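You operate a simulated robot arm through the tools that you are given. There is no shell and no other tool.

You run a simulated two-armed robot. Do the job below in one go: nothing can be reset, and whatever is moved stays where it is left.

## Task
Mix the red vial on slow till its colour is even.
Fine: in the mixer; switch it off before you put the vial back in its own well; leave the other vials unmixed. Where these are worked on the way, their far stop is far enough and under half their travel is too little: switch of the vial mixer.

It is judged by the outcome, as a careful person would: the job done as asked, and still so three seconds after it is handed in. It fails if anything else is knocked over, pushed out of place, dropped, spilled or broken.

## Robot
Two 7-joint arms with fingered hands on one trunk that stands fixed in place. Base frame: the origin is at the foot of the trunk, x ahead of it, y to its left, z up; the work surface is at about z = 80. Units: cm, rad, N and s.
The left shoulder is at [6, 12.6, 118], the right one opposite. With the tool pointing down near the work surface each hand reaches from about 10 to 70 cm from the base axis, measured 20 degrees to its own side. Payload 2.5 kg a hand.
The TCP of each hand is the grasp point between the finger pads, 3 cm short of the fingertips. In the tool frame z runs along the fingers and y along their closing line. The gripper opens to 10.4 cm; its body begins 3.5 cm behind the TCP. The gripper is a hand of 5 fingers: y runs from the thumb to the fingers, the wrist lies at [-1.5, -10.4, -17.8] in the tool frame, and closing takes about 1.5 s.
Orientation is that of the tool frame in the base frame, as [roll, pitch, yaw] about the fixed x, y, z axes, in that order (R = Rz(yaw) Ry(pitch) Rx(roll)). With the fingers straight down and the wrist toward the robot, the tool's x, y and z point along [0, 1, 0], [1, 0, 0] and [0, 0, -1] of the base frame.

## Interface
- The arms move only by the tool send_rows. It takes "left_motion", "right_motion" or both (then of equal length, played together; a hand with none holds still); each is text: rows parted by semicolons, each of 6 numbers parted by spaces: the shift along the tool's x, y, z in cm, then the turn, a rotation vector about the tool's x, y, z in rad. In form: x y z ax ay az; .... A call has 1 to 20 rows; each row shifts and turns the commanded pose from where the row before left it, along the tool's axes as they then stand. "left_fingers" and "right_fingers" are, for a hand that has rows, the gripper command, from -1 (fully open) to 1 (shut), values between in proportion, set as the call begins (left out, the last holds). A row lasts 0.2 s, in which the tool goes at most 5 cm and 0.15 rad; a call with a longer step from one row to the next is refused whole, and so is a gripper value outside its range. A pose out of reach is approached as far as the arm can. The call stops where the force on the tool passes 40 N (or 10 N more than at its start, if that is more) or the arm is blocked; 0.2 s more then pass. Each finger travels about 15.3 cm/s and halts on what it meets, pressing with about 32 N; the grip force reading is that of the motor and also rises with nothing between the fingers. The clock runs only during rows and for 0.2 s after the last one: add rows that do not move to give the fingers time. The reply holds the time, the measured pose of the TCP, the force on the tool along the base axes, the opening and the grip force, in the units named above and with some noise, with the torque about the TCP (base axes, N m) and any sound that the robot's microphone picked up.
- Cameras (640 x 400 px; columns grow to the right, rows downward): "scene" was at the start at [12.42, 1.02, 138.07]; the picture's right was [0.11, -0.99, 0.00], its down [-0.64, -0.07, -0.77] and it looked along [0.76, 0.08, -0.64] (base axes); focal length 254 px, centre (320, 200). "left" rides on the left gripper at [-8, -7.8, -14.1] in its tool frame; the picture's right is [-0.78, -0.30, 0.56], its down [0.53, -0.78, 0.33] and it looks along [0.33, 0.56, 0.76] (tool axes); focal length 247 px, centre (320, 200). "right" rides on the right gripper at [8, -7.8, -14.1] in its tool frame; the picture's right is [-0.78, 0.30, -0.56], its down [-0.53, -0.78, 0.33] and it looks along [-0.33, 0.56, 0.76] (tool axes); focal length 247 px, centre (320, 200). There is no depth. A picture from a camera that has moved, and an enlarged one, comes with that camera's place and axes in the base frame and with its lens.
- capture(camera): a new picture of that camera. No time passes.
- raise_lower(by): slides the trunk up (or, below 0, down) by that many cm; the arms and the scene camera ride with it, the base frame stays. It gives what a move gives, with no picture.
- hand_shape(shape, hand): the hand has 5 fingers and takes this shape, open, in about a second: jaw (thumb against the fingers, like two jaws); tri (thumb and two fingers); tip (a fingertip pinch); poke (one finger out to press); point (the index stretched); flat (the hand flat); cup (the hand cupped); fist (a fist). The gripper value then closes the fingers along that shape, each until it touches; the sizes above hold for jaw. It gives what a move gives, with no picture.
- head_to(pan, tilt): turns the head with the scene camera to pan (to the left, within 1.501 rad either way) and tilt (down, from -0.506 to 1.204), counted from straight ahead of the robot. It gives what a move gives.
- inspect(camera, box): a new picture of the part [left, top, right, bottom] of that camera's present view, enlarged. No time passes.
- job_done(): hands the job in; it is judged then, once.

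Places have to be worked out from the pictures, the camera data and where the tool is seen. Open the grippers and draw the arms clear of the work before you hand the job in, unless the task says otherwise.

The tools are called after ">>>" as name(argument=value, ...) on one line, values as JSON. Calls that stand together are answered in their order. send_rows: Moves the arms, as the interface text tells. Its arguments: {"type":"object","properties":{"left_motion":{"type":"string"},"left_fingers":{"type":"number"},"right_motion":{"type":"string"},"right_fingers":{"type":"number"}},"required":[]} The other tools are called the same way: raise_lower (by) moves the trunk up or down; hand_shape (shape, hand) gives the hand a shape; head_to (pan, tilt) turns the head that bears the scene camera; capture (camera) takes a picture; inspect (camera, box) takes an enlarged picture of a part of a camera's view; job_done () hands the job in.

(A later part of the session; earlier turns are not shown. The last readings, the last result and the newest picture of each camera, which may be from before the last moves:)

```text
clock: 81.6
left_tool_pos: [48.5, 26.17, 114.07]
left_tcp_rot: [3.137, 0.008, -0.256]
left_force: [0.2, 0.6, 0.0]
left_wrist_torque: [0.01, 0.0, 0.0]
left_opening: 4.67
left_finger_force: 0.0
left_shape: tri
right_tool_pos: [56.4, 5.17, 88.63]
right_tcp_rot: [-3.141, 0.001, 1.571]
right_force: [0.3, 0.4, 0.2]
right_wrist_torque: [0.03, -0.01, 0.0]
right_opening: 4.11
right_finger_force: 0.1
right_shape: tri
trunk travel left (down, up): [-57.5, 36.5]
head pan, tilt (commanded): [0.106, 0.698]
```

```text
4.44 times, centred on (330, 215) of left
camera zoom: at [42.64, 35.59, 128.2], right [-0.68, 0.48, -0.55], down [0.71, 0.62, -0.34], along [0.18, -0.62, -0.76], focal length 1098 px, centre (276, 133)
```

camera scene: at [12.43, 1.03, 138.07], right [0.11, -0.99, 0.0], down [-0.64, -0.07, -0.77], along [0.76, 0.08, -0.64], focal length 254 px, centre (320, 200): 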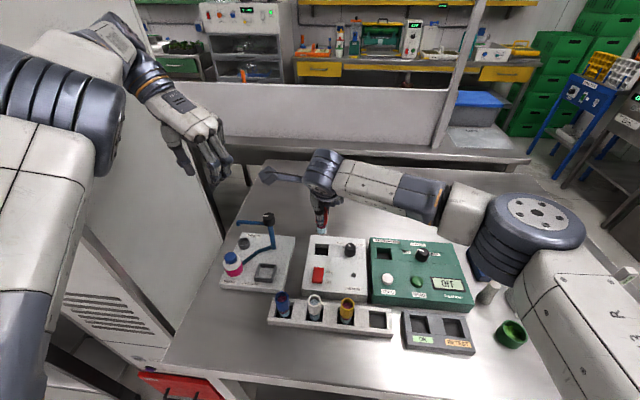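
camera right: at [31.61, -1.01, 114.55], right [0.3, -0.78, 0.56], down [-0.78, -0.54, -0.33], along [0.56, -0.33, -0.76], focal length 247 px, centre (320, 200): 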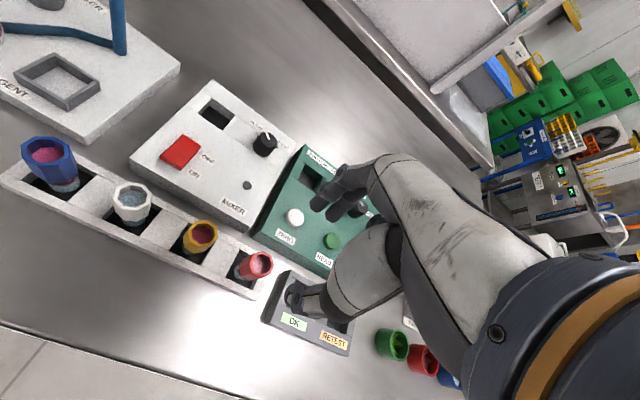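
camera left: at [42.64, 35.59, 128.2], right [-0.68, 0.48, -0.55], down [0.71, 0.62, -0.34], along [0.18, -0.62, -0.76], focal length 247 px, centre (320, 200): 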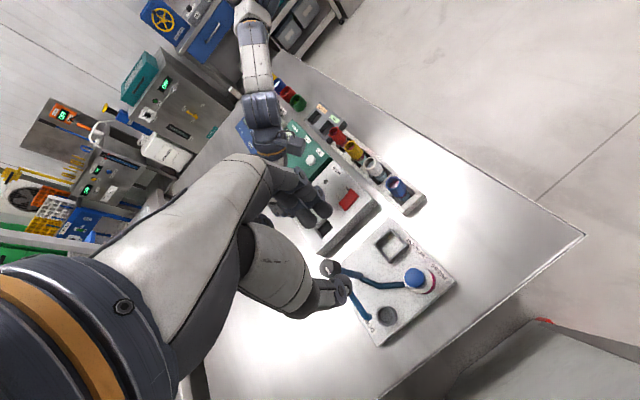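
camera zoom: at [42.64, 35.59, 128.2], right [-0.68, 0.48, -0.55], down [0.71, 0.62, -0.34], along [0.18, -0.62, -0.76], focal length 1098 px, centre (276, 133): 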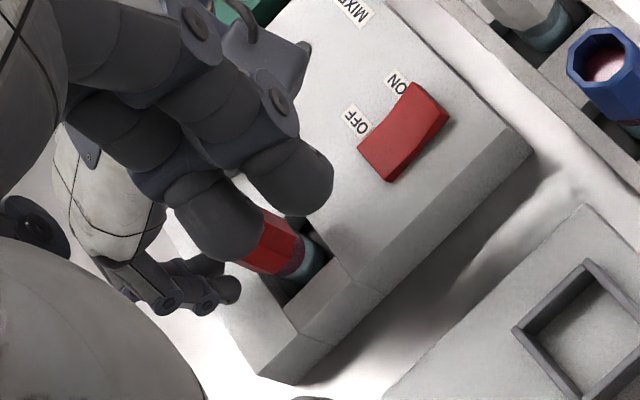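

The vial stands free and upright in the mixer. I'll open a bit wider and lift straight up off it.

>>> send_rows(right_motion="0 0 0 0 0 0; 0 0 0 0 0 0; 0 0 -0.5 0 0 0; 0 0 -1 0 0 0; 0 0 -2 0 0 0; 0 0 -3 0 0 0; 0 0 -3 0 0 0; 0 0 -2 0 0 0; 0 0 0 0 0 0", right_fingers=0)

>>> inspect(camera="right", box=[160, 140, 400, 330])

>>> inspect(camera="left", box=[270, 170, 390, 260])

>>> inspect(camera="scene", box=[290, 220, 370, 300])

```text
clock: 83.6
left_tool_pos: [48.39, 25.97, 113.98]
left_tcp_rot: [3.137, 0.007, -0.254]
left_force: [-0.1, 0.0, -0.9]
left_wrist_torque: [-0.04, -0.01, 0.01]
left_opening: 4.65
left_finger_force: 0.1
left_shape: tri
right_tool_pos: [56.27, 5.32, 100.13]
right_tcp_rot: [-3.141, 0.002, 1.572]
right_force: [0.5, 0.2, 0.1]
right_wrist_torque: [0.02, 0.01, -0.04]
right_opening: 5.16
right_finger_force: 0.1
right_shape: tri
trunk travel left (down, up): [-57.5, 36.5]
head pan, tilt (commanded): [0.106, 0.698]
```

```text
2.11 times, centred on (280, 235) of right
camera zoom: at [48.49, 13.32, 114.4], right [0.3, -0.78, 0.56], down [-0.78, -0.54, -0.33], along [0.56, -0.33, -0.76], focal length 520 px, centre (404, 126)
```

zoom: 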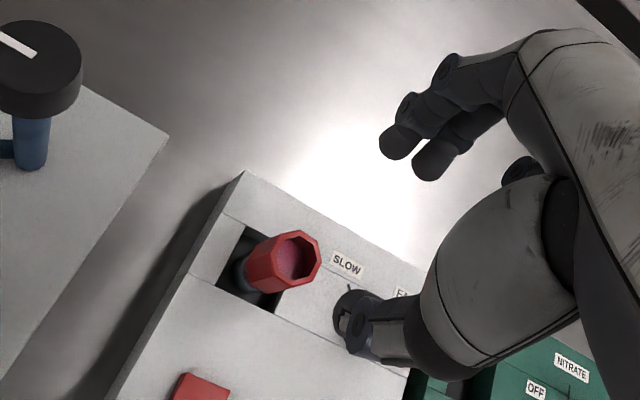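

```text
4.44 times, centred on (330, 215) of left
camera zoom: at [42.65, 35.59, 128.19], right [-0.68, 0.48, -0.55], down [0.71, 0.62, -0.34], along [0.18, -0.62, -0.76], focal length 1098 px, centre (276, 133)
```

zoom: 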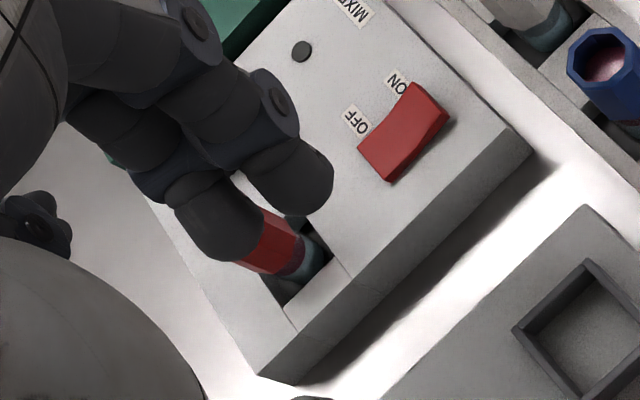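

```text
5.00 times, centred on (330, 260) of scene
camera zoom: at [12.43, 1.02, 138.07], right [0.11, -0.99, 0.0], down [-0.64, -0.07, -0.77], along [0.76, 0.08, -0.64], focal length 1268 px, centre (270, -100)
```

zoom: 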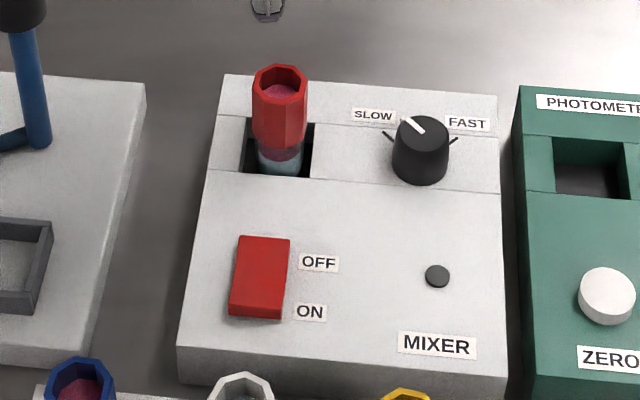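

The vial is seated in the mixer with the knob on SLOW. Next I'll press the ON end of the rocker with a single finger, so I'll move the right hand back over the switch area, high up, and set the poke shape.

>>> send_rows(right_motion="0 -2 -0.7 0 0 0; 0 -3 -0.7 0 0 0; 0 -3 -0.7 0 0 0; 0 -1.5 -0.7 0 0 0; 0 0 0 0 0 0")

>>> hand_shape(shape="poke", hand="right")

>>> inspect(camera="right", box=[160, 120, 440, 340])

>>> inspect(camera="scene", box=[270, 190, 390, 300])

>>> capture(camera="left")

```text
clock: 84.8
left_tool_pos: [48.4, 25.99, 114.05]
left_tcp_rot: [3.139, 0.009, -0.253]
left_force: [-0.4, 0.4, -1.5]
left_wrist_torque: [0.01, 0.03, 0.0]
left_opening: 4.67
left_finger_force: 0.2
left_shape: tri
right_tool_pos: [46.95, 5.19, 103.14]
right_tcp_rot: [-3.141, 0.001, 1.569]
right_force: [-0.1, -0.4, 1.0]
right_wrist_torque: [0.03, 0.0, 0.0]
right_opening: 5.14
right_finger_force: 0.2
right_shape: tri
trunk travel left (down, up): [-57.5, 36.5]
head pan, tilt (commanded): [0.106, 0.698]
```

```text
clock: 85.7
left_tool_pos: [48.36, 26.06, 114.03]
left_tcp_rot: [3.14, 0.007, -0.256]
left_force: [-0.2, -0.1, 0.2]
left_wrist_torque: [0.01, 0.04, 0.01]
left_opening: 4.68
left_finger_force: 0.1
left_shape: tri
right_tool_pos: [46.81, 5.24, 103.07]
right_tcp_rot: [-3.141, 0.002, 1.571]
right_force: [-1.0, 0.7, -0.5]
right_wrist_torque: [0.0, 0.03, -0.02]
right_opening: 0.0
right_finger_force: 0.0
right_shape: poke
trunk travel left (down, up): [-57.5, 36.5]
head pan, tilt (commanded): [0.106, 0.698]
```

```text
1.82 times, centred on (300, 230) of right
camera zoom: at [39.03, 13.17, 117.29], right [0.3, -0.78, 0.56], down [-0.78, -0.54, -0.33], along [0.56, -0.33, -0.76], focal length 449 px, centre (356, 146)
```

zoom: 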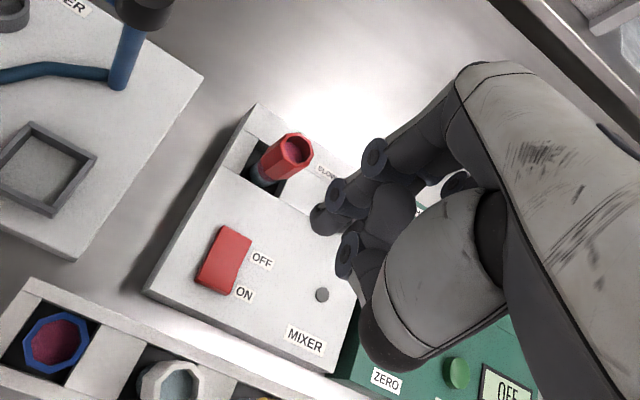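

```text
3.64 times, centred on (330, 245) of scene
camera zoom: at [12.42, 1.02, 138.07], right [0.11, -0.99, 0.0], down [-0.64, -0.07, -0.77], along [0.76, 0.08, -0.64], focal length 922 px, centre (284, 36)
```

zoom: 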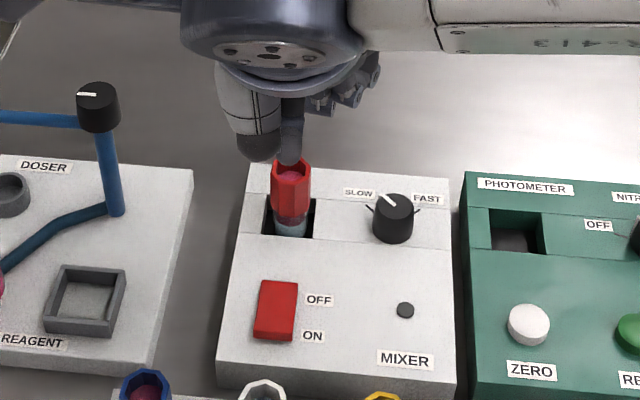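

```text
taken
camera left: at [42.64, 35.59, 128.2], right [-0.68, 0.48, -0.55], down [0.71, 0.62, -0.34], along [0.18, -0.62, -0.76], focal length 247 px, centre (320, 200)
```

left: 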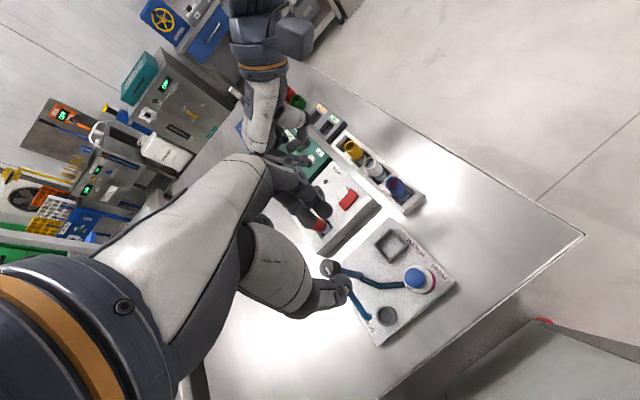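

I'll zoom in to locate the extended fingertip precisely in the scene and right views.

>>> inspect(camera="scene", box=[325, 205, 375, 245])

>>> inspect(camera="right", box=[280, 180, 400, 280])

>>> inspect(camera="left", box=[250, 120, 350, 220])

```text
10.00 times, centred on (350, 225) of scene
camera zoom: at [12.42, 1.02, 138.07], right [0.11, -0.99, 0.0], down [-0.64, -0.07, -0.77], along [0.76, 0.08, -0.64], focal length 2536 px, centre (20, -50)
```

zoom: 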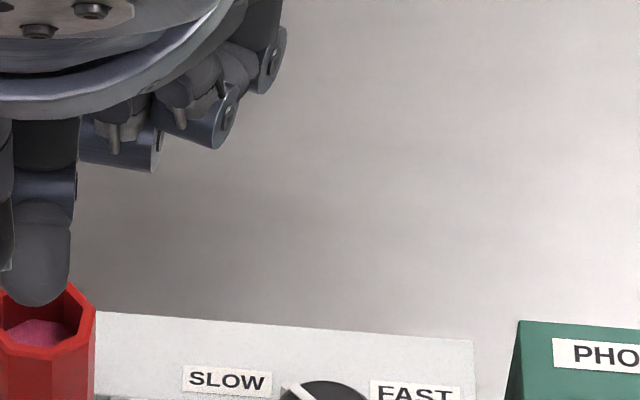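

```text
4.00 times, centred on (340, 230) of right
camera zoom: at [39.03, 13.17, 117.29], right [0.3, -0.78, 0.56], down [-0.78, -0.54, -0.33], along [0.56, -0.33, -0.76], focal length 988 px, centre (240, 80)
```

zoom: 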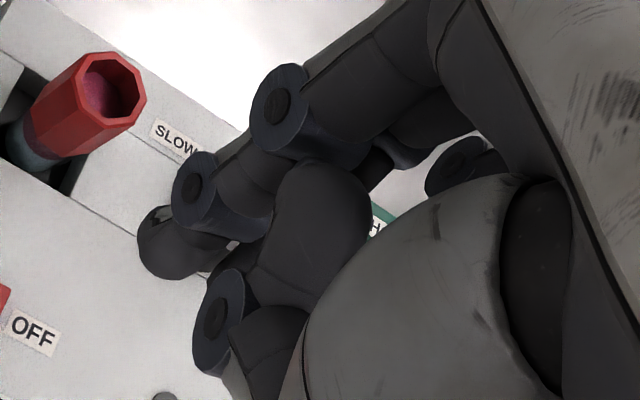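

```text
4.00 times, centred on (300, 170) of left
camera zoom: at [42.64, 35.59, 128.2], right [-0.68, 0.48, -0.55], down [0.71, 0.62, -0.34], along [0.18, -0.62, -0.76], focal length 988 px, centre (400, 320)
```

zoom: 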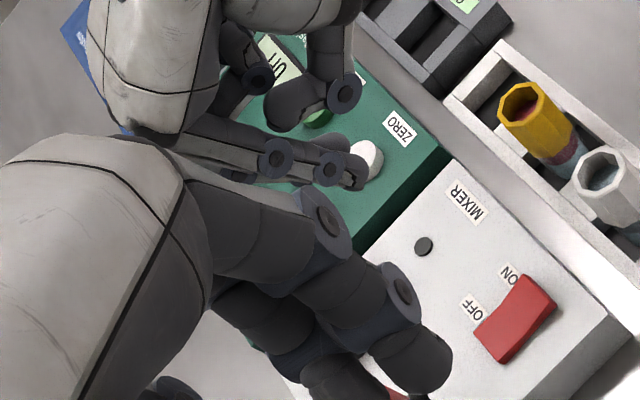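

The index tip is roughly 2.3 cm ahead of, 0.7 cm right of, and 6 cm below the TCP. I'll bring it above the rocker's ON end near (46.8, 5.3), stopping with a few centimetres of clearance.

>>> send_rows(right_motion="0.75 -2.48 1 0 0 0; 0 0 3 0 0 0; 0 0 3 0 0 0; 0 0 1.5 0 0 0; 0 0 0 0 0 0; 0 0 0 0 0 0")

>>> inspect(camera="scene", box=[290, 230, 360, 290])

>>> inspect(camera="right", box=[220, 160, 400, 290])

>>> inspect(camera="left", box=[270, 130, 390, 230])

```text
clock: 87.1
left_tool_pos: [48.4, 26.0, 114.08]
left_tcp_rot: [3.138, 0.008, -0.255]
left_force: [-0.4, 0.5, -0.1]
left_wrist_torque: [0.02, 0.01, -0.01]
left_opening: 4.66
left_finger_force: 0.2
left_shape: tri
right_tool_pos: [44.47, 5.8, 94.64]
right_tcp_rot: [3.14, 0.002, 1.573]
right_force: [0.0, -0.8, 0.5]
right_wrist_torque: [0.0, 0.01, 0.01]
right_opening: 0.0
right_finger_force: 0.1
right_shape: poke
trunk travel left (down, up): [-57.5, 36.5]
head pan, tilt (commanded): [0.106, 0.698]
```

```text
6.67 times, centred on (325, 260) of scene
camera zoom: at [12.42, 1.02, 138.07], right [0.11, -0.99, 0.0], down [-0.64, -0.07, -0.77], along [0.76, 0.08, -0.64], focal length 1690 px, centre (287, -200)
```

zoom: 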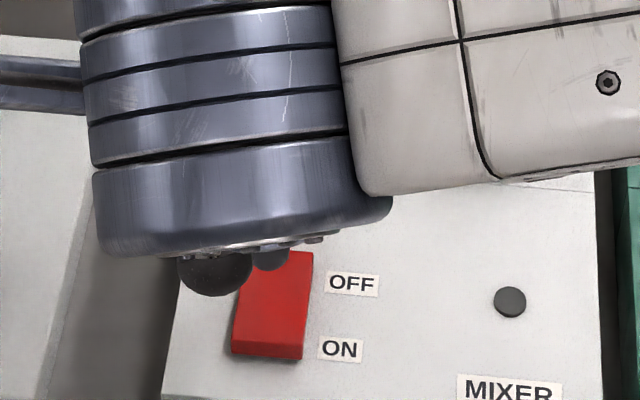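

```text
3.08 times, centred on (310, 225) of right
camera zoom: at [36.72, 13.79, 108.73], right [0.3, -0.78, 0.56], down [-0.78, -0.54, -0.33], along [0.56, -0.33, -0.76], focal length 760 px, centre (351, 123)
```

zoom: 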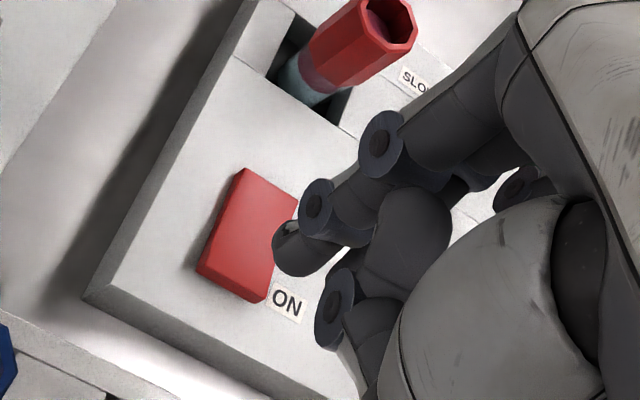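

```text
4.00 times, centred on (330, 180) of left
camera zoom: at [42.64, 35.59, 128.2], right [-0.68, 0.48, -0.55], down [0.71, 0.62, -0.34], along [0.18, -0.62, -0.76], focal length 988 px, centre (280, 280)
```

zoom: 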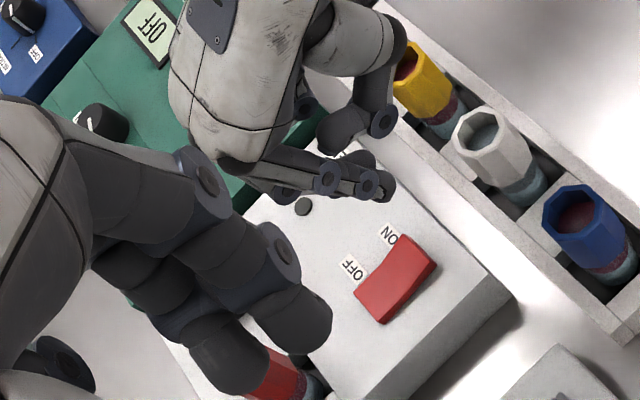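

Comparing the views, the fingertip lies at about tool (0.5, 0.5, 2.9), so it is currently left of and short of the ON end. I'll shift +1.9 cm in x and -1.1 cm in y, lower 3 cm, and re-check.

>>> send_rows(right_motion="-1.1 1.9 0 0 0 0; 0 0 1.5 0 0 0; 0 0 1.5 0 0 0; 0 0 0 0 0 0; 0 0 0 0 0 0")

>>> inspect(camera="scene", box=[290, 230, 360, 290])

>>> inspect(camera="right", box=[220, 160, 400, 290])

>>> inspect(camera="left", box=[310, 140, 390, 220])

```text
clock: 88.3
left_tool_pos: [48.4, 26.03, 113.94]
left_tcp_rot: [3.138, 0.006, -0.255]
left_force: [0.0, 0.1, -0.2]
left_wrist_torque: [-0.02, -0.01, 0.02]
left_opening: 4.65
left_finger_force: 0.1
left_shape: tri
right_tool_pos: [46.28, 4.79, 91.39]
right_tcp_rot: [-3.14, 0.002, 1.57]
right_force: [-1.1, -0.4, -0.1]
right_wrist_torque: [-0.02, -0.01, 0.02]
right_opening: 0.0
right_finger_force: 0.1
right_shape: poke
trunk travel left (down, up): [-57.5, 36.5]
head pan, tilt (commanded): [0.106, 0.698]
```

```text
6.67 times, centred on (325, 260) of scene
camera zoom: at [12.42, 1.03, 138.07], right [0.11, -0.99, 0.0], down [-0.64, -0.07, -0.77], along [0.76, 0.08, -0.64], focal length 1690 px, centre (287, -200)
```

zoom: 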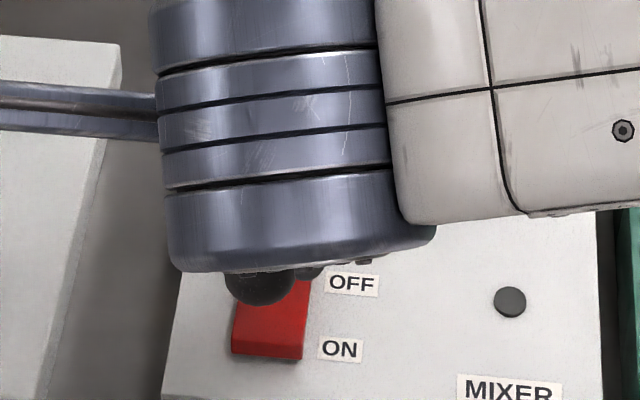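

```text
3.08 times, centred on (310, 225) of right
camera zoom: at [38.6, 12.78, 105.59], right [0.3, -0.78, 0.56], down [-0.78, -0.54, -0.33], along [0.56, -0.33, -0.76], focal length 760 px, centre (351, 123)
```

zoom: 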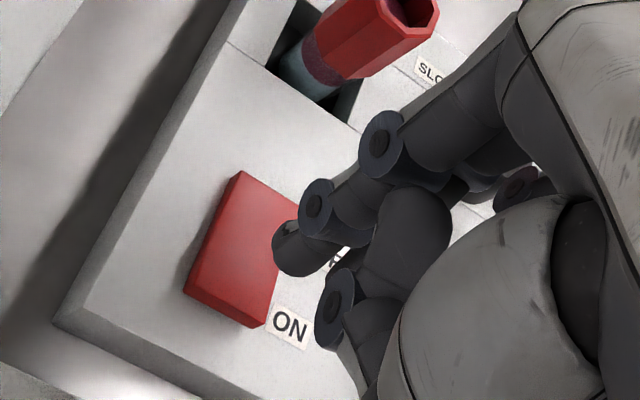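

```text
5.00 times, centred on (350, 180) of left
camera zoom: at [42.64, 35.59, 128.2], right [-0.68, 0.48, -0.55], down [0.71, 0.62, -0.34], along [0.18, -0.62, -0.76], focal length 1235 px, centre (170, 300)
```

zoom: 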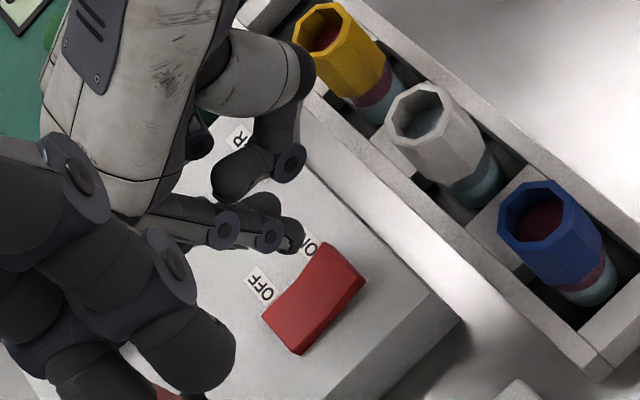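

The fingertip is now above the rocker about 0.75–1.2 cm inside the ON end, centred sideways, and is the lowest part of the hand. I'll shift 0.3 cm nearer the end and lower slowly to find contact.

>>> send_rows(right_motion="0 -0.3 0.6 0 0 0; 0 0 0.6 0 0 0; 0 0 0.6 0 0 0; 0 0 0.4 0 0 0; 0 0 0 0 0 0")

>>> inspect(camera="right", box=[220, 160, 400, 290])

>>> inspect(camera="left", box=[310, 140, 390, 220])

```text
clock: 89.5
left_tool_pos: [48.39, 26.0, 113.95]
left_tcp_rot: [3.137, 0.007, -0.255]
left_force: [0.7, 0.7, -0.1]
left_wrist_torque: [0.01, 0.0, 0.0]
left_opening: 4.68
left_finger_force: 0.0
left_shape: tri
right_tool_pos: [45.98, 4.81, 89.36]
right_tcp_rot: [-3.141, 0.002, 1.572]
right_force: [0.0, 0.1, 0.2]
right_wrist_torque: [0.04, -0.03, 0.0]
right_opening: 0.02
right_finger_force: 0.1
right_shape: poke
trunk travel left (down, up): [-57.5, 36.5]
head pan, tilt (commanded): [0.106, 0.698]
```

```text
3.08 times, centred on (310, 225) of right
camera zoom: at [38.23, 12.79, 103.53], right [0.3, -0.78, 0.56], down [-0.78, -0.54, -0.33], along [0.56, -0.33, -0.76], focal length 760 px, centre (351, 123)
```

zoom: 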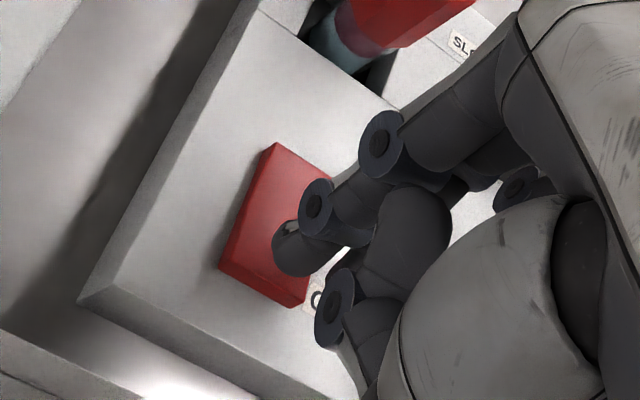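

```text
5.00 times, centred on (350, 180) of left
camera zoom: at [42.64, 35.59, 128.2], right [-0.68, 0.48, -0.55], down [0.71, 0.62, -0.34], along [0.18, -0.62, -0.76], focal length 1235 px, centre (170, 300)
```

zoom: 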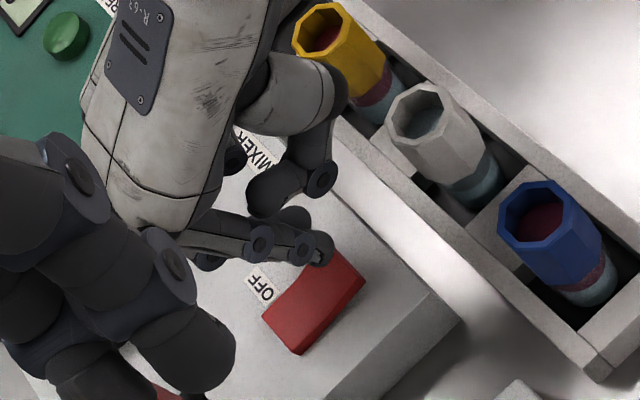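

The fingertip is right over the ON end. I'll keep lowering in 0.25 cm steps until it presses the rocker.

>>> send_rows(right_motion="0 0 0.25 0 0 0; 0 0 0.25 0 0 0; 0 0 0.25 0 0 0; 0 0 0 0 0 0")

>>> send_rows(right_motion="0 0 0.25 0 0 0; 0 0 0.25 0 0 0; 0 0 0 0 0 0")

>>> inspect(camera="right", box=[220, 160, 400, 290])

>>> inspect(camera="left", box=[310, 140, 390, 220])

```text
clock: 90.5
left_tool_pos: [48.47, 26.09, 113.93]
left_tcp_rot: [3.138, 0.007, -0.254]
left_force: [-0.5, 0.1, -0.1]
left_wrist_torque: [0.01, 0.01, -0.01]
left_opening: 4.65
left_finger_force: 0.1
left_shape: tri
right_tool_pos: [45.94, 4.99, 88.64]
right_tcp_rot: [3.141, 0.003, 1.57]
right_force: [-0.7, 0.9, 0.0]
right_wrist_torque: [0.0, 0.02, 0.03]
right_opening: 0.0
right_finger_force: 0.0
right_shape: poke
trunk travel left (down, up): [-57.5, 36.5]
head pan, tilt (commanded): [0.106, 0.698]
```

```text
clock: 91.3
left_tool_pos: [48.31, 25.99, 113.94]
left_tcp_rot: [3.138, 0.006, -0.256]
left_force: [0.1, -0.3, 0.5]
left_wrist_torque: [0.0, -0.03, -0.01]
left_opening: 4.67
left_finger_force: 0.1
left_shape: tri
right_tool_pos: [46.06, 4.93, 88.17]
right_tcp_rot: [-3.141, 0.002, 1.571]
right_force: [0.7, -0.3, -0.1]
right_wrist_torque: [-0.02, 0.01, 0.01]
right_opening: 0.0
right_finger_force: 0.1
right_shape: poke
trunk travel left (down, up): [-57.5, 36.5]
head pan, tilt (commanded): [0.106, 0.698]
```

```text
3.08 times, centred on (310, 225) of right
camera zoom: at [38.17, 12.91, 102.28], right [0.3, -0.78, 0.56], down [-0.78, -0.54, -0.33], along [0.56, -0.33, -0.76], focal length 760 px, centre (351, 123)
```

zoom: 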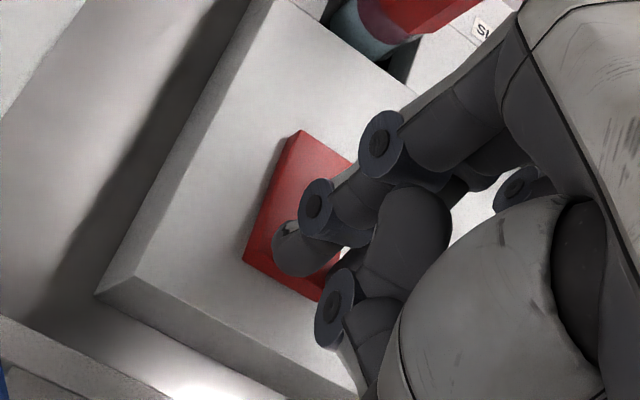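

```text
5.00 times, centred on (350, 180) of left
camera zoom: at [42.64, 35.59, 128.2], right [-0.68, 0.48, -0.55], down [0.71, 0.62, -0.34], along [0.18, -0.62, -0.76], focal length 1235 px, centre (170, 300)
```

zoom: 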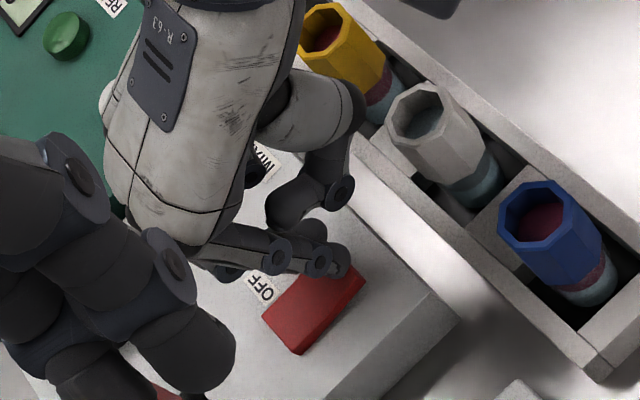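

I judge the tip to be only 0.1–0.5 cm inside the ON edge. I'll shift it 0.4 cm inward and 0.2 cm toward the rocker's centreline, then press down.

>>> send_rows(right_motion="-0.2 0.4 0 0 0 0; 0 0 0.2 0 0 0; 0 0 0.2 0 0 0; 0 0 0 0 0 0")

>>> send_rows(right_motion="0 0 0.2 0 0 0; 0 0 0.2 0 0 0; 0 0 0 0 0 0")

>>> inspect(camera="left", box=[310, 140, 390, 220])

>>> inspect(camera="right", box=[220, 160, 400, 290])

```text
clock: 92.3
left_tool_pos: [48.38, 26.09, 114.1]
left_tcp_rot: [3.137, 0.006, -0.253]
left_force: [0.9, 0.3, -0.2]
left_wrist_torque: [-0.02, 0.0, 0.0]
left_opening: 4.65
left_finger_force: 0.0
left_shape: tri
right_tool_pos: [46.45, 4.62, 87.63]
right_tcp_rot: [3.14, 0.002, 1.572]
right_force: [-0.2, 0.6, 1.1]
right_wrist_torque: [-0.01, 0.02, -0.02]
right_opening: 0.0
right_finger_force: 0.0
right_shape: poke
trunk travel left (down, up): [-57.5, 36.5]
head pan, tilt (commanded): [0.106, 0.698]
```

```text
clock: 93.1
left_tool_pos: [48.36, 26.02, 114.02]
left_tcp_rot: [3.14, 0.007, -0.254]
left_force: [0.3, -0.3, 0.4]
left_wrist_torque: [0.02, -0.03, 0.02]
left_opening: 4.67
left_finger_force: 0.0
left_shape: tri
right_tool_pos: [46.36, 4.65, 87.32]
right_tcp_rot: [3.14, 0.001, 1.571]
right_force: [0.4, -0.8, 2.2]
right_wrist_torque: [-0.01, 0.01, 0.03]
right_opening: 0.0
right_finger_force: 0.1
right_shape: poke
trunk travel left (down, up): [-57.5, 36.5]
head pan, tilt (commanded): [0.106, 0.698]
```

```text
5.00 times, centred on (350, 180) of left
camera zoom: at [42.64, 35.58, 128.2], right [-0.68, 0.48, -0.55], down [0.71, 0.62, -0.34], along [0.18, -0.62, -0.76], focal length 1235 px, centre (170, 300)
```

zoom: 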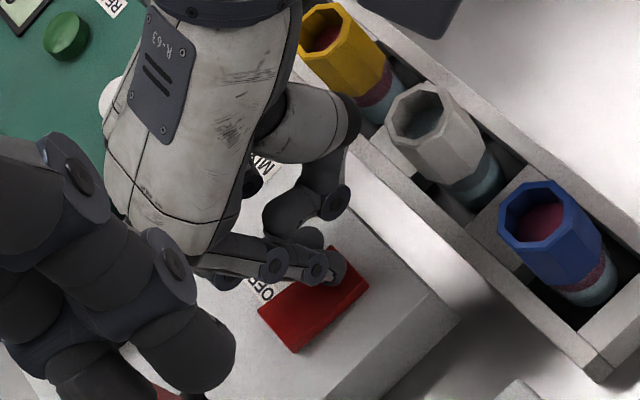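

```text
3.08 times, centred on (310, 225) of right
camera zoom: at [38.58, 12.51, 101.48], right [0.3, -0.78, 0.56], down [-0.78, -0.54, -0.33], along [0.56, -0.33, -0.76], focal length 760 px, centre (351, 123)
```

zoom: 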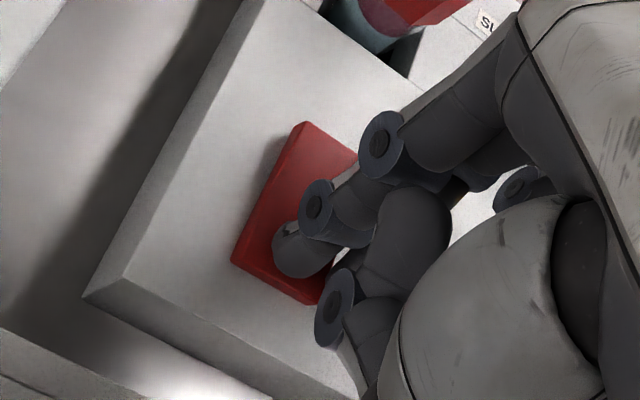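

The rocker has begun to tilt, with a light force of 2 N. I'll keep pressing to its far stop.

>>> send_rows(right_motion="0 0 0.2 0 0 0; 0 0 0.2 0 0 0; 0 0 0 0 0 0")

>>> send_rows(right_motion="0 0 0.15 0 0 0; 0 0 0.15 0 0 0; 0 0 0 0 0 0")

>>> inspect(camera="left", box=[310, 140, 390, 220])

>>> inspect(camera="scene", box=[290, 230, 390, 300])

```text
clock: 93.9
left_tool_pos: [48.25, 26.12, 114.11]
left_tcp_rot: [3.139, 0.005, -0.255]
left_force: [0.3, 0.9, -0.3]
left_wrist_torque: [0.02, -0.01, 0.0]
left_opening: 4.65
left_finger_force: 0.1
left_shape: tri
right_tool_pos: [46.53, 4.53, 87.21]
right_tcp_rot: [3.133, 0.001, 1.571]
right_force: [4.0, 1.0, 20.9]
right_wrist_torque: [0.16, -0.19, -0.04]
right_opening: 0.0
right_finger_force: 0.0
right_shape: poke
trunk travel left (down, up): [-57.5, 36.5]
head pan, tilt (commanded): [0.106, 0.698]
```

```text
clock: 94.7
left_tool_pos: [48.3, 25.92, 114.06]
left_tcp_rot: [3.141, 0.006, -0.255]
left_force: [0.4, 0.4, 0.8]
left_wrist_torque: [0.02, 0.01, 0.02]
left_opening: 4.67
left_finger_force: 0.1
left_shape: tri
right_tool_pos: [46.61, 4.69, 87.04]
right_tcp_rot: [3.127, -0.002, 1.571]
right_force: [5.5, -2.4, 30.6]
right_wrist_torque: [0.02, -0.12, -0.01]
right_opening: 0.0
right_finger_force: 0.1
right_shape: poke
trunk travel left (down, up): [-57.5, 36.5]
head pan, tilt (commanded): [0.106, 0.698]
```

```text
5.00 times, centred on (350, 180) of left
camera zoom: at [42.46, 35.54, 128.3], right [-0.68, 0.48, -0.55], down [0.71, 0.62, -0.34], along [0.18, -0.62, -0.76], focal length 1235 px, centre (170, 300)
```

zoom: 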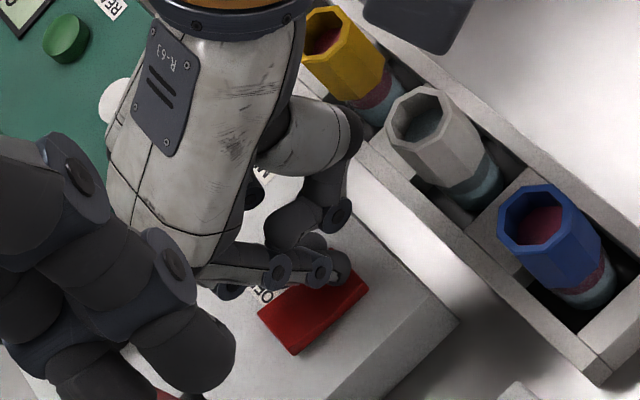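

```text
5.71 times, centred on (340, 265) of scene
camera zoom: at [12.22, 0.97, 138.11], right [0.11, -0.99, 0.0], down [-0.64, -0.07, -0.77], along [0.76, 0.08, -0.64], focal length 1449 px, centre (206, -171)
```

zoom: 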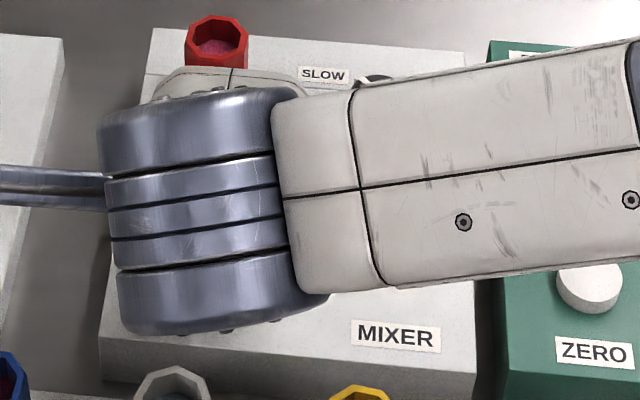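

The force of 30 N with no further travel means the rocker is at its stop. I'll lift the finger off and look at the switch, the lamp and the vial.

>>> send_rows(right_motion="0 0 -0.5 0 0 0; 0 0 -1 0 0 0; 0 0 -2 0 0 0; 0 -1 -3 0 0 0; 0 -2 -3 0 0 0; 0 -2 -2 0 0 0; 0 0 0 0 0 0")

>>> capture(camera="scene")

>>> inspect(camera="scene", box=[290, 225, 370, 300])

>>> inspect(camera="right", box=[160, 100, 360, 260])

```text
clock: 96.3
left_tool_pos: [48.4, 25.95, 114.03]
left_tcp_rot: [3.138, 0.007, -0.254]
left_force: [1.1, 0.1, 0.5]
left_wrist_torque: [0.0, 0.0, -0.02]
left_opening: 4.65
left_finger_force: 0.1
left_shape: tri
right_tool_pos: [41.38, 4.34, 98.15]
right_tcp_rot: [3.141, 0.002, 1.57]
right_force: [0.5, 0.0, 0.6]
right_wrist_torque: [-0.01, -0.01, 0.04]
right_opening: 0.03
right_finger_force: 0.0
right_shape: poke
trunk travel left (down, up): [-57.5, 36.5]
head pan, tilt (commanded): [0.106, 0.698]
```

```text
taken
camera scene: at [12.43, 1.02, 138.07], right [0.11, -0.99, 0.0], down [-0.64, -0.07, -0.77], along [0.76, 0.08, -0.64], focal length 254 px, centre (320, 200)
```

scene: 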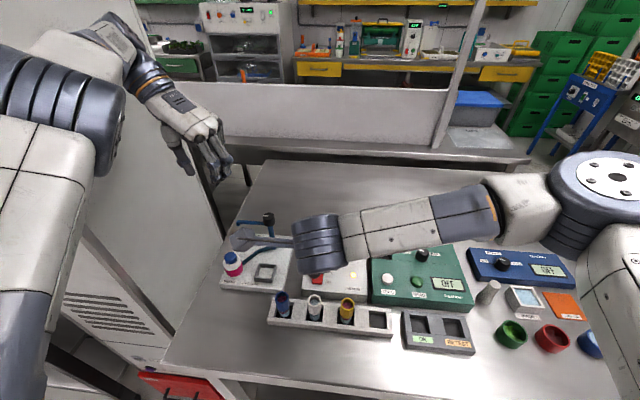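

```text
5.33 times, centred on (330, 262) of scene
camera zoom: at [12.43, 1.02, 138.07], right [0.11, -0.99, 0.0], down [-0.64, -0.07, -0.77], along [0.76, 0.08, -0.64], focal length 1352 px, centre (267, -133)
```

zoom: 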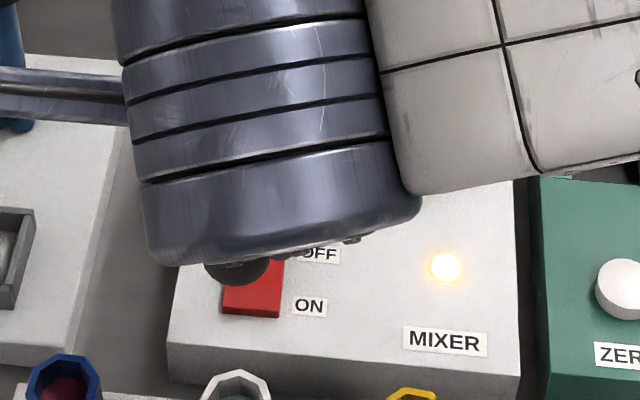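

```text
2.50 times, centred on (260, 180) of right
camera zoom: at [33.62, 12.4, 112.39], right [0.3, -0.78, 0.56], down [-0.78, -0.54, -0.33], along [0.56, -0.33, -0.76], focal length 617 px, centre (470, 250)
```

zoom: 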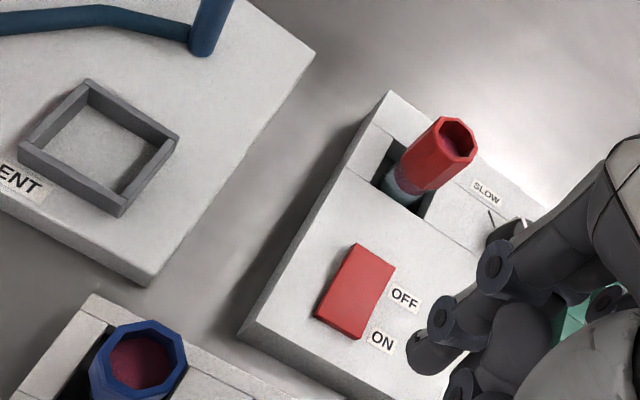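

The mixer lamp is lit, so mixing is on. I'll move the right hand aside so I can watch the vial's colour.

>>> send_rows(right_motion="-3.2 0 -1.6 0 0 0; -3.2 0 -1.6 0 0 0; -3.2 0 -1.6 0 0 0; -3.2 0 -1.6 0 0 0; -3.2 0 -1.6 0 0 0; 0 0 0 0 0 0")

>>> inspect(camera="scene", box=[290, 225, 370, 300])

>>> inspect(camera="scene", box=[305, 228, 345, 258])

>>> inspect(camera="right", box=[40, 40, 240, 200])

```text
clock: 97.7
left_tool_pos: [48.35, 26.01, 113.93]
left_tcp_rot: [3.138, 0.007, -0.255]
left_force: [-0.1, -0.1, 0.3]
left_wrist_torque: [-0.02, 0.01, -0.01]
left_opening: 4.64
left_finger_force: 0.1
left_shape: tri
right_tool_pos: [41.42, -11.36, 106.3]
right_tcp_rot: [3.141, 0.001, 1.571]
right_force: [0.5, 0.9, 0.1]
right_wrist_torque: [0.01, 0.03, -0.05]
right_opening: 0.01
right_finger_force: 0.1
right_shape: poke
trunk travel left (down, up): [-57.5, 36.5]
head pan, tilt (commanded): [0.106, 0.698]
```

```text
5.33 times, centred on (330, 262) of scene
camera zoom: at [12.43, 1.03, 138.07], right [0.11, -0.99, 0.0], down [-0.64, -0.07, -0.77], along [0.76, 0.08, -0.64], focal length 1352 px, centre (267, -133)
```

zoom: 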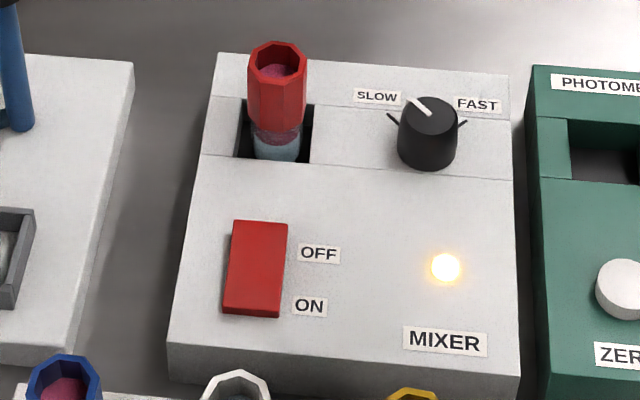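

```text
13.33 times, centred on (325, 243) of scene
camera zoom: at [12.43, 1.03, 138.07], right [0.11, -0.99, 0.0], down [-0.64, -0.07, -0.77], along [0.76, 0.08, -0.64], focal length 3381 px, centre (253, -373)
```

zoom: 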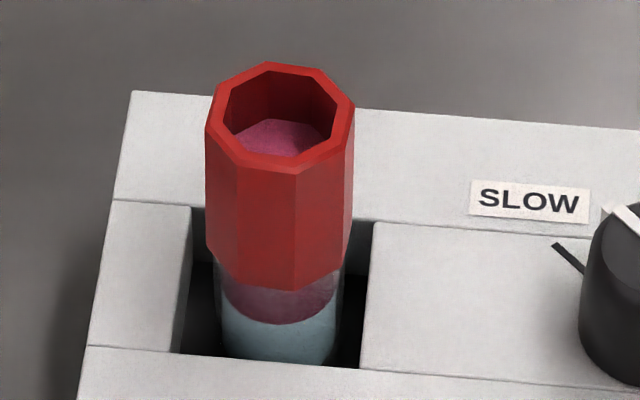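

```text
2.50 times, centred on (140, 120) of right
camera zoom: at [33.5, -3.36, 120.47], right [0.3, -0.78, 0.56], down [-0.78, -0.54, -0.33], along [0.56, -0.33, -0.76], focal length 617 px, centre (770, 400)
```

zoom: 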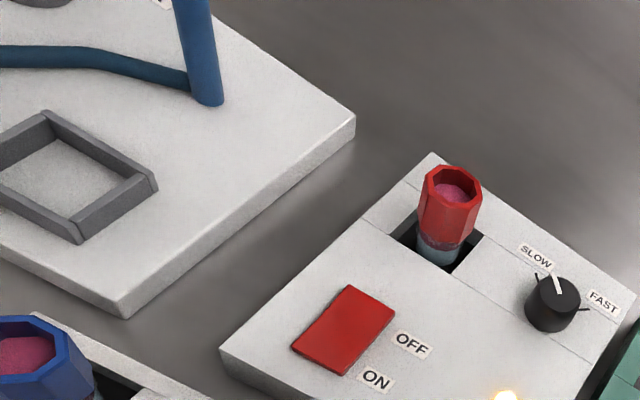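

The vial still shows two layers, purple above and blue below. I'll wait about 4 s and look again.

>>> send_rows(right_motion="0 0 0 0 0 0; 0 0 0 0 0 0; 0 0 0 0 0 0; 0 0 0 0 0 0; 0 0 0 0 0 0; 0 0 0 0 0 0; 0 0 0 0 0 0; 0 0 0 0 0 0; 0 0 0 0 0 0; 0 0 0 0 0 0; 0 0 0 0 0 0; 0 0 0 0 0 0; 0 0 0 0 0 0; 0 0 0 0 0 0; 0 0 0 0 0 0; 0 0 0 0 0 0; 0 0 0 0 0 0; 0 0 0 0 0 0; 0 0 0 0 0 0; 0 0 0 0 0 0")

>>> inspect(camera="scene", box=[305, 228, 345, 258])

```text
clock: 101.9
left_tool_pos: [48.51, 26.03, 114.01]
left_tcp_rot: [3.138, 0.006, -0.255]
left_force: [-0.8, 0.3, -0.1]
left_wrist_torque: [0.04, 0.02, 0.03]
left_opening: 4.65
left_finger_force: 0.0
left_shape: tri
right_tool_pos: [41.41, -11.36, 106.37]
right_tcp_rot: [-3.142, 0.003, 1.57]
right_force: [0.0, -0.6, -0.9]
right_wrist_torque: [0.0, 0.01, 0.0]
right_opening: 0.02
right_finger_force: 0.2
right_shape: poke
trunk travel left (down, up): [-57.5, 36.5]
head pan, tilt (commanded): [0.106, 0.698]
```

```text
13.33 times, centred on (325, 243) of scene
camera zoom: at [12.42, 1.02, 138.07], right [0.11, -0.99, 0.0], down [-0.64, -0.07, -0.77], along [0.76, 0.08, -0.64], focal length 3381 px, centre (253, -373)
```

zoom: 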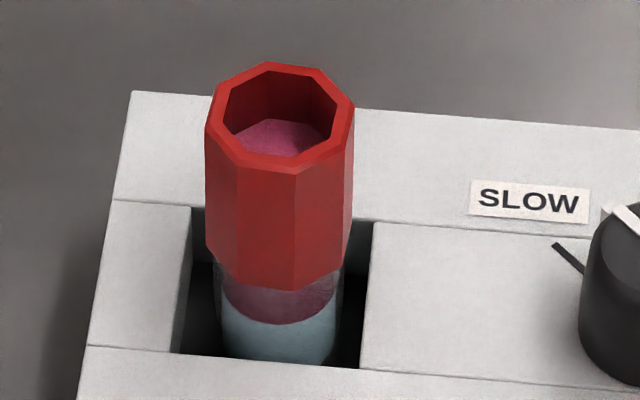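

Little change is visible so far. I'll wait another 8 s while watching.

>>> send_rows(right_motion="0 0 0 0 0 0; 0 0 0 0 0 0; 0 0 0 0 0 0; 0 0 0 0 0 0; 0 0 0 0 0 0; 0 0 0 0 0 0; 0 0 0 0 0 0; 0 0 0 0 0 0; 0 0 0 0 0 0; 0 0 0 0 0 0; 0 0 0 0 0 0; 0 0 0 0 0 0; 0 0 0 0 0 0; 0 0 0 0 0 0; 0 0 0 0 0 0; 0 0 0 0 0 0; 0 0 0 0 0 0; 0 0 0 0 0 0; 0 0 0 0 0 0; 0 0 0 0 0 0")

>>> inspect(camera="scene", box=[305, 228, 345, 258])

>>> send_rows(right_motion="0 0 0 0 0 0; 0 0 0 0 0 0; 0 0 0 0 0 0; 0 0 0 0 0 0; 0 0 0 0 0 0; 0 0 0 0 0 0; 0 0 0 0 0 0; 0 0 0 0 0 0; 0 0 0 0 0 0; 0 0 0 0 0 0; 0 0 0 0 0 0; 0 0 0 0 0 0; 0 0 0 0 0 0; 0 0 0 0 0 0; 0 0 0 0 0 0; 0 0 0 0 0 0; 0 0 0 0 0 0; 0 0 0 0 0 0; 0 0 0 0 0 0; 0 0 0 0 0 0")

>>> inspect(camera="scene", box=[305, 228, 345, 258])

>>> inspect(camera="scene", box=[290, 225, 370, 300])

```text
clock: 106.1
left_tool_pos: [48.45, 26.05, 114.01]
left_tcp_rot: [3.139, 0.007, -0.254]
left_force: [0.5, 0.2, -0.5]
left_wrist_torque: [0.0, 0.0, -0.02]
left_opening: 4.63
left_finger_force: 0.0
left_shape: tri
right_tool_pos: [41.32, -11.3, 106.32]
right_tcp_rot: [3.141, 0.001, 1.572]
right_force: [0.7, -0.2, 0.8]
right_wrist_torque: [0.01, 0.0, -0.03]
right_opening: 0.0
right_finger_force: 0.0
right_shape: poke
trunk travel left (down, up): [-57.5, 36.5]
head pan, tilt (commanded): [0.106, 0.698]
```

```text
13.33 times, centred on (325, 243) of scene
camera zoom: at [12.42, 1.02, 138.07], right [0.11, -0.99, 0.0], down [-0.64, -0.07, -0.77], along [0.76, 0.08, -0.64], focal length 3381 px, centre (253, -373)
```

zoom: 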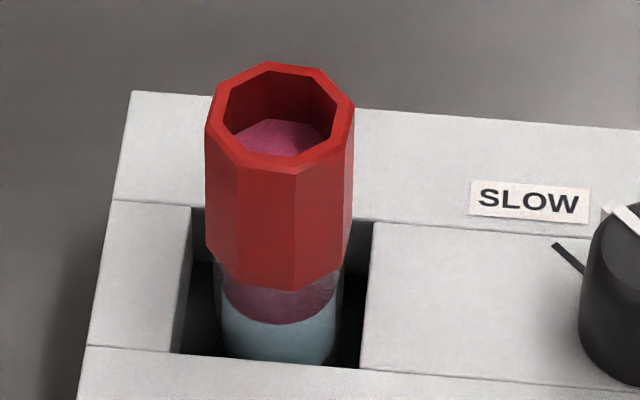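

```text
clock: 110.3
left_tool_pos: [48.52, 26.08, 114.02]
left_tcp_rot: [3.137, 0.008, -0.254]
left_force: [0.1, 0.8, -0.1]
left_wrist_torque: [0.02, 0.03, 0.01]
left_opening: 4.67
left_finger_force: 0.0
left_shape: tri
right_tool_pos: [41.35, -11.23, 106.42]
right_tcp_rot: [3.14, 0.002, 1.57]
right_force: [-0.6, 0.3, 0.5]
right_wrist_torque: [0.01, 0.01, 0.0]
right_opening: 0.02
right_finger_force: 0.1
right_shape: poke
trunk travel left (down, up): [-57.5, 36.5]
head pan, tilt (commanded): [0.106, 0.698]
```

```text
13.33 times, centred on (325, 243) of scene
camera zoom: at [12.42, 1.02, 138.07], right [0.11, -0.99, 0.0], down [-0.64, -0.07, -0.77], along [0.76, 0.08, -0.64], focal length 3381 px, centre (253, -373)
```

zoom: 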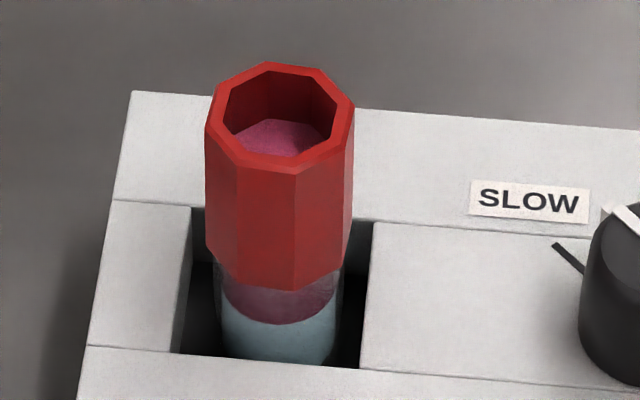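

```text
5.33 times, centred on (330, 262) of scene
camera zoom: at [12.42, 1.02, 138.07], right [0.11, -0.99, 0.0], down [-0.64, -0.07, -0.77], along [0.76, 0.08, -0.64], focal length 1352 px, centre (267, -133)
```

zoom: 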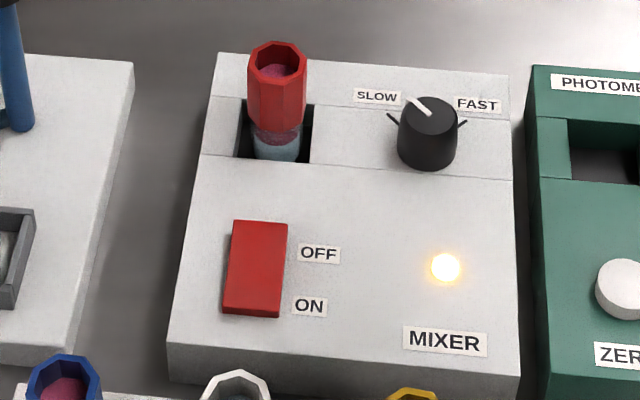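

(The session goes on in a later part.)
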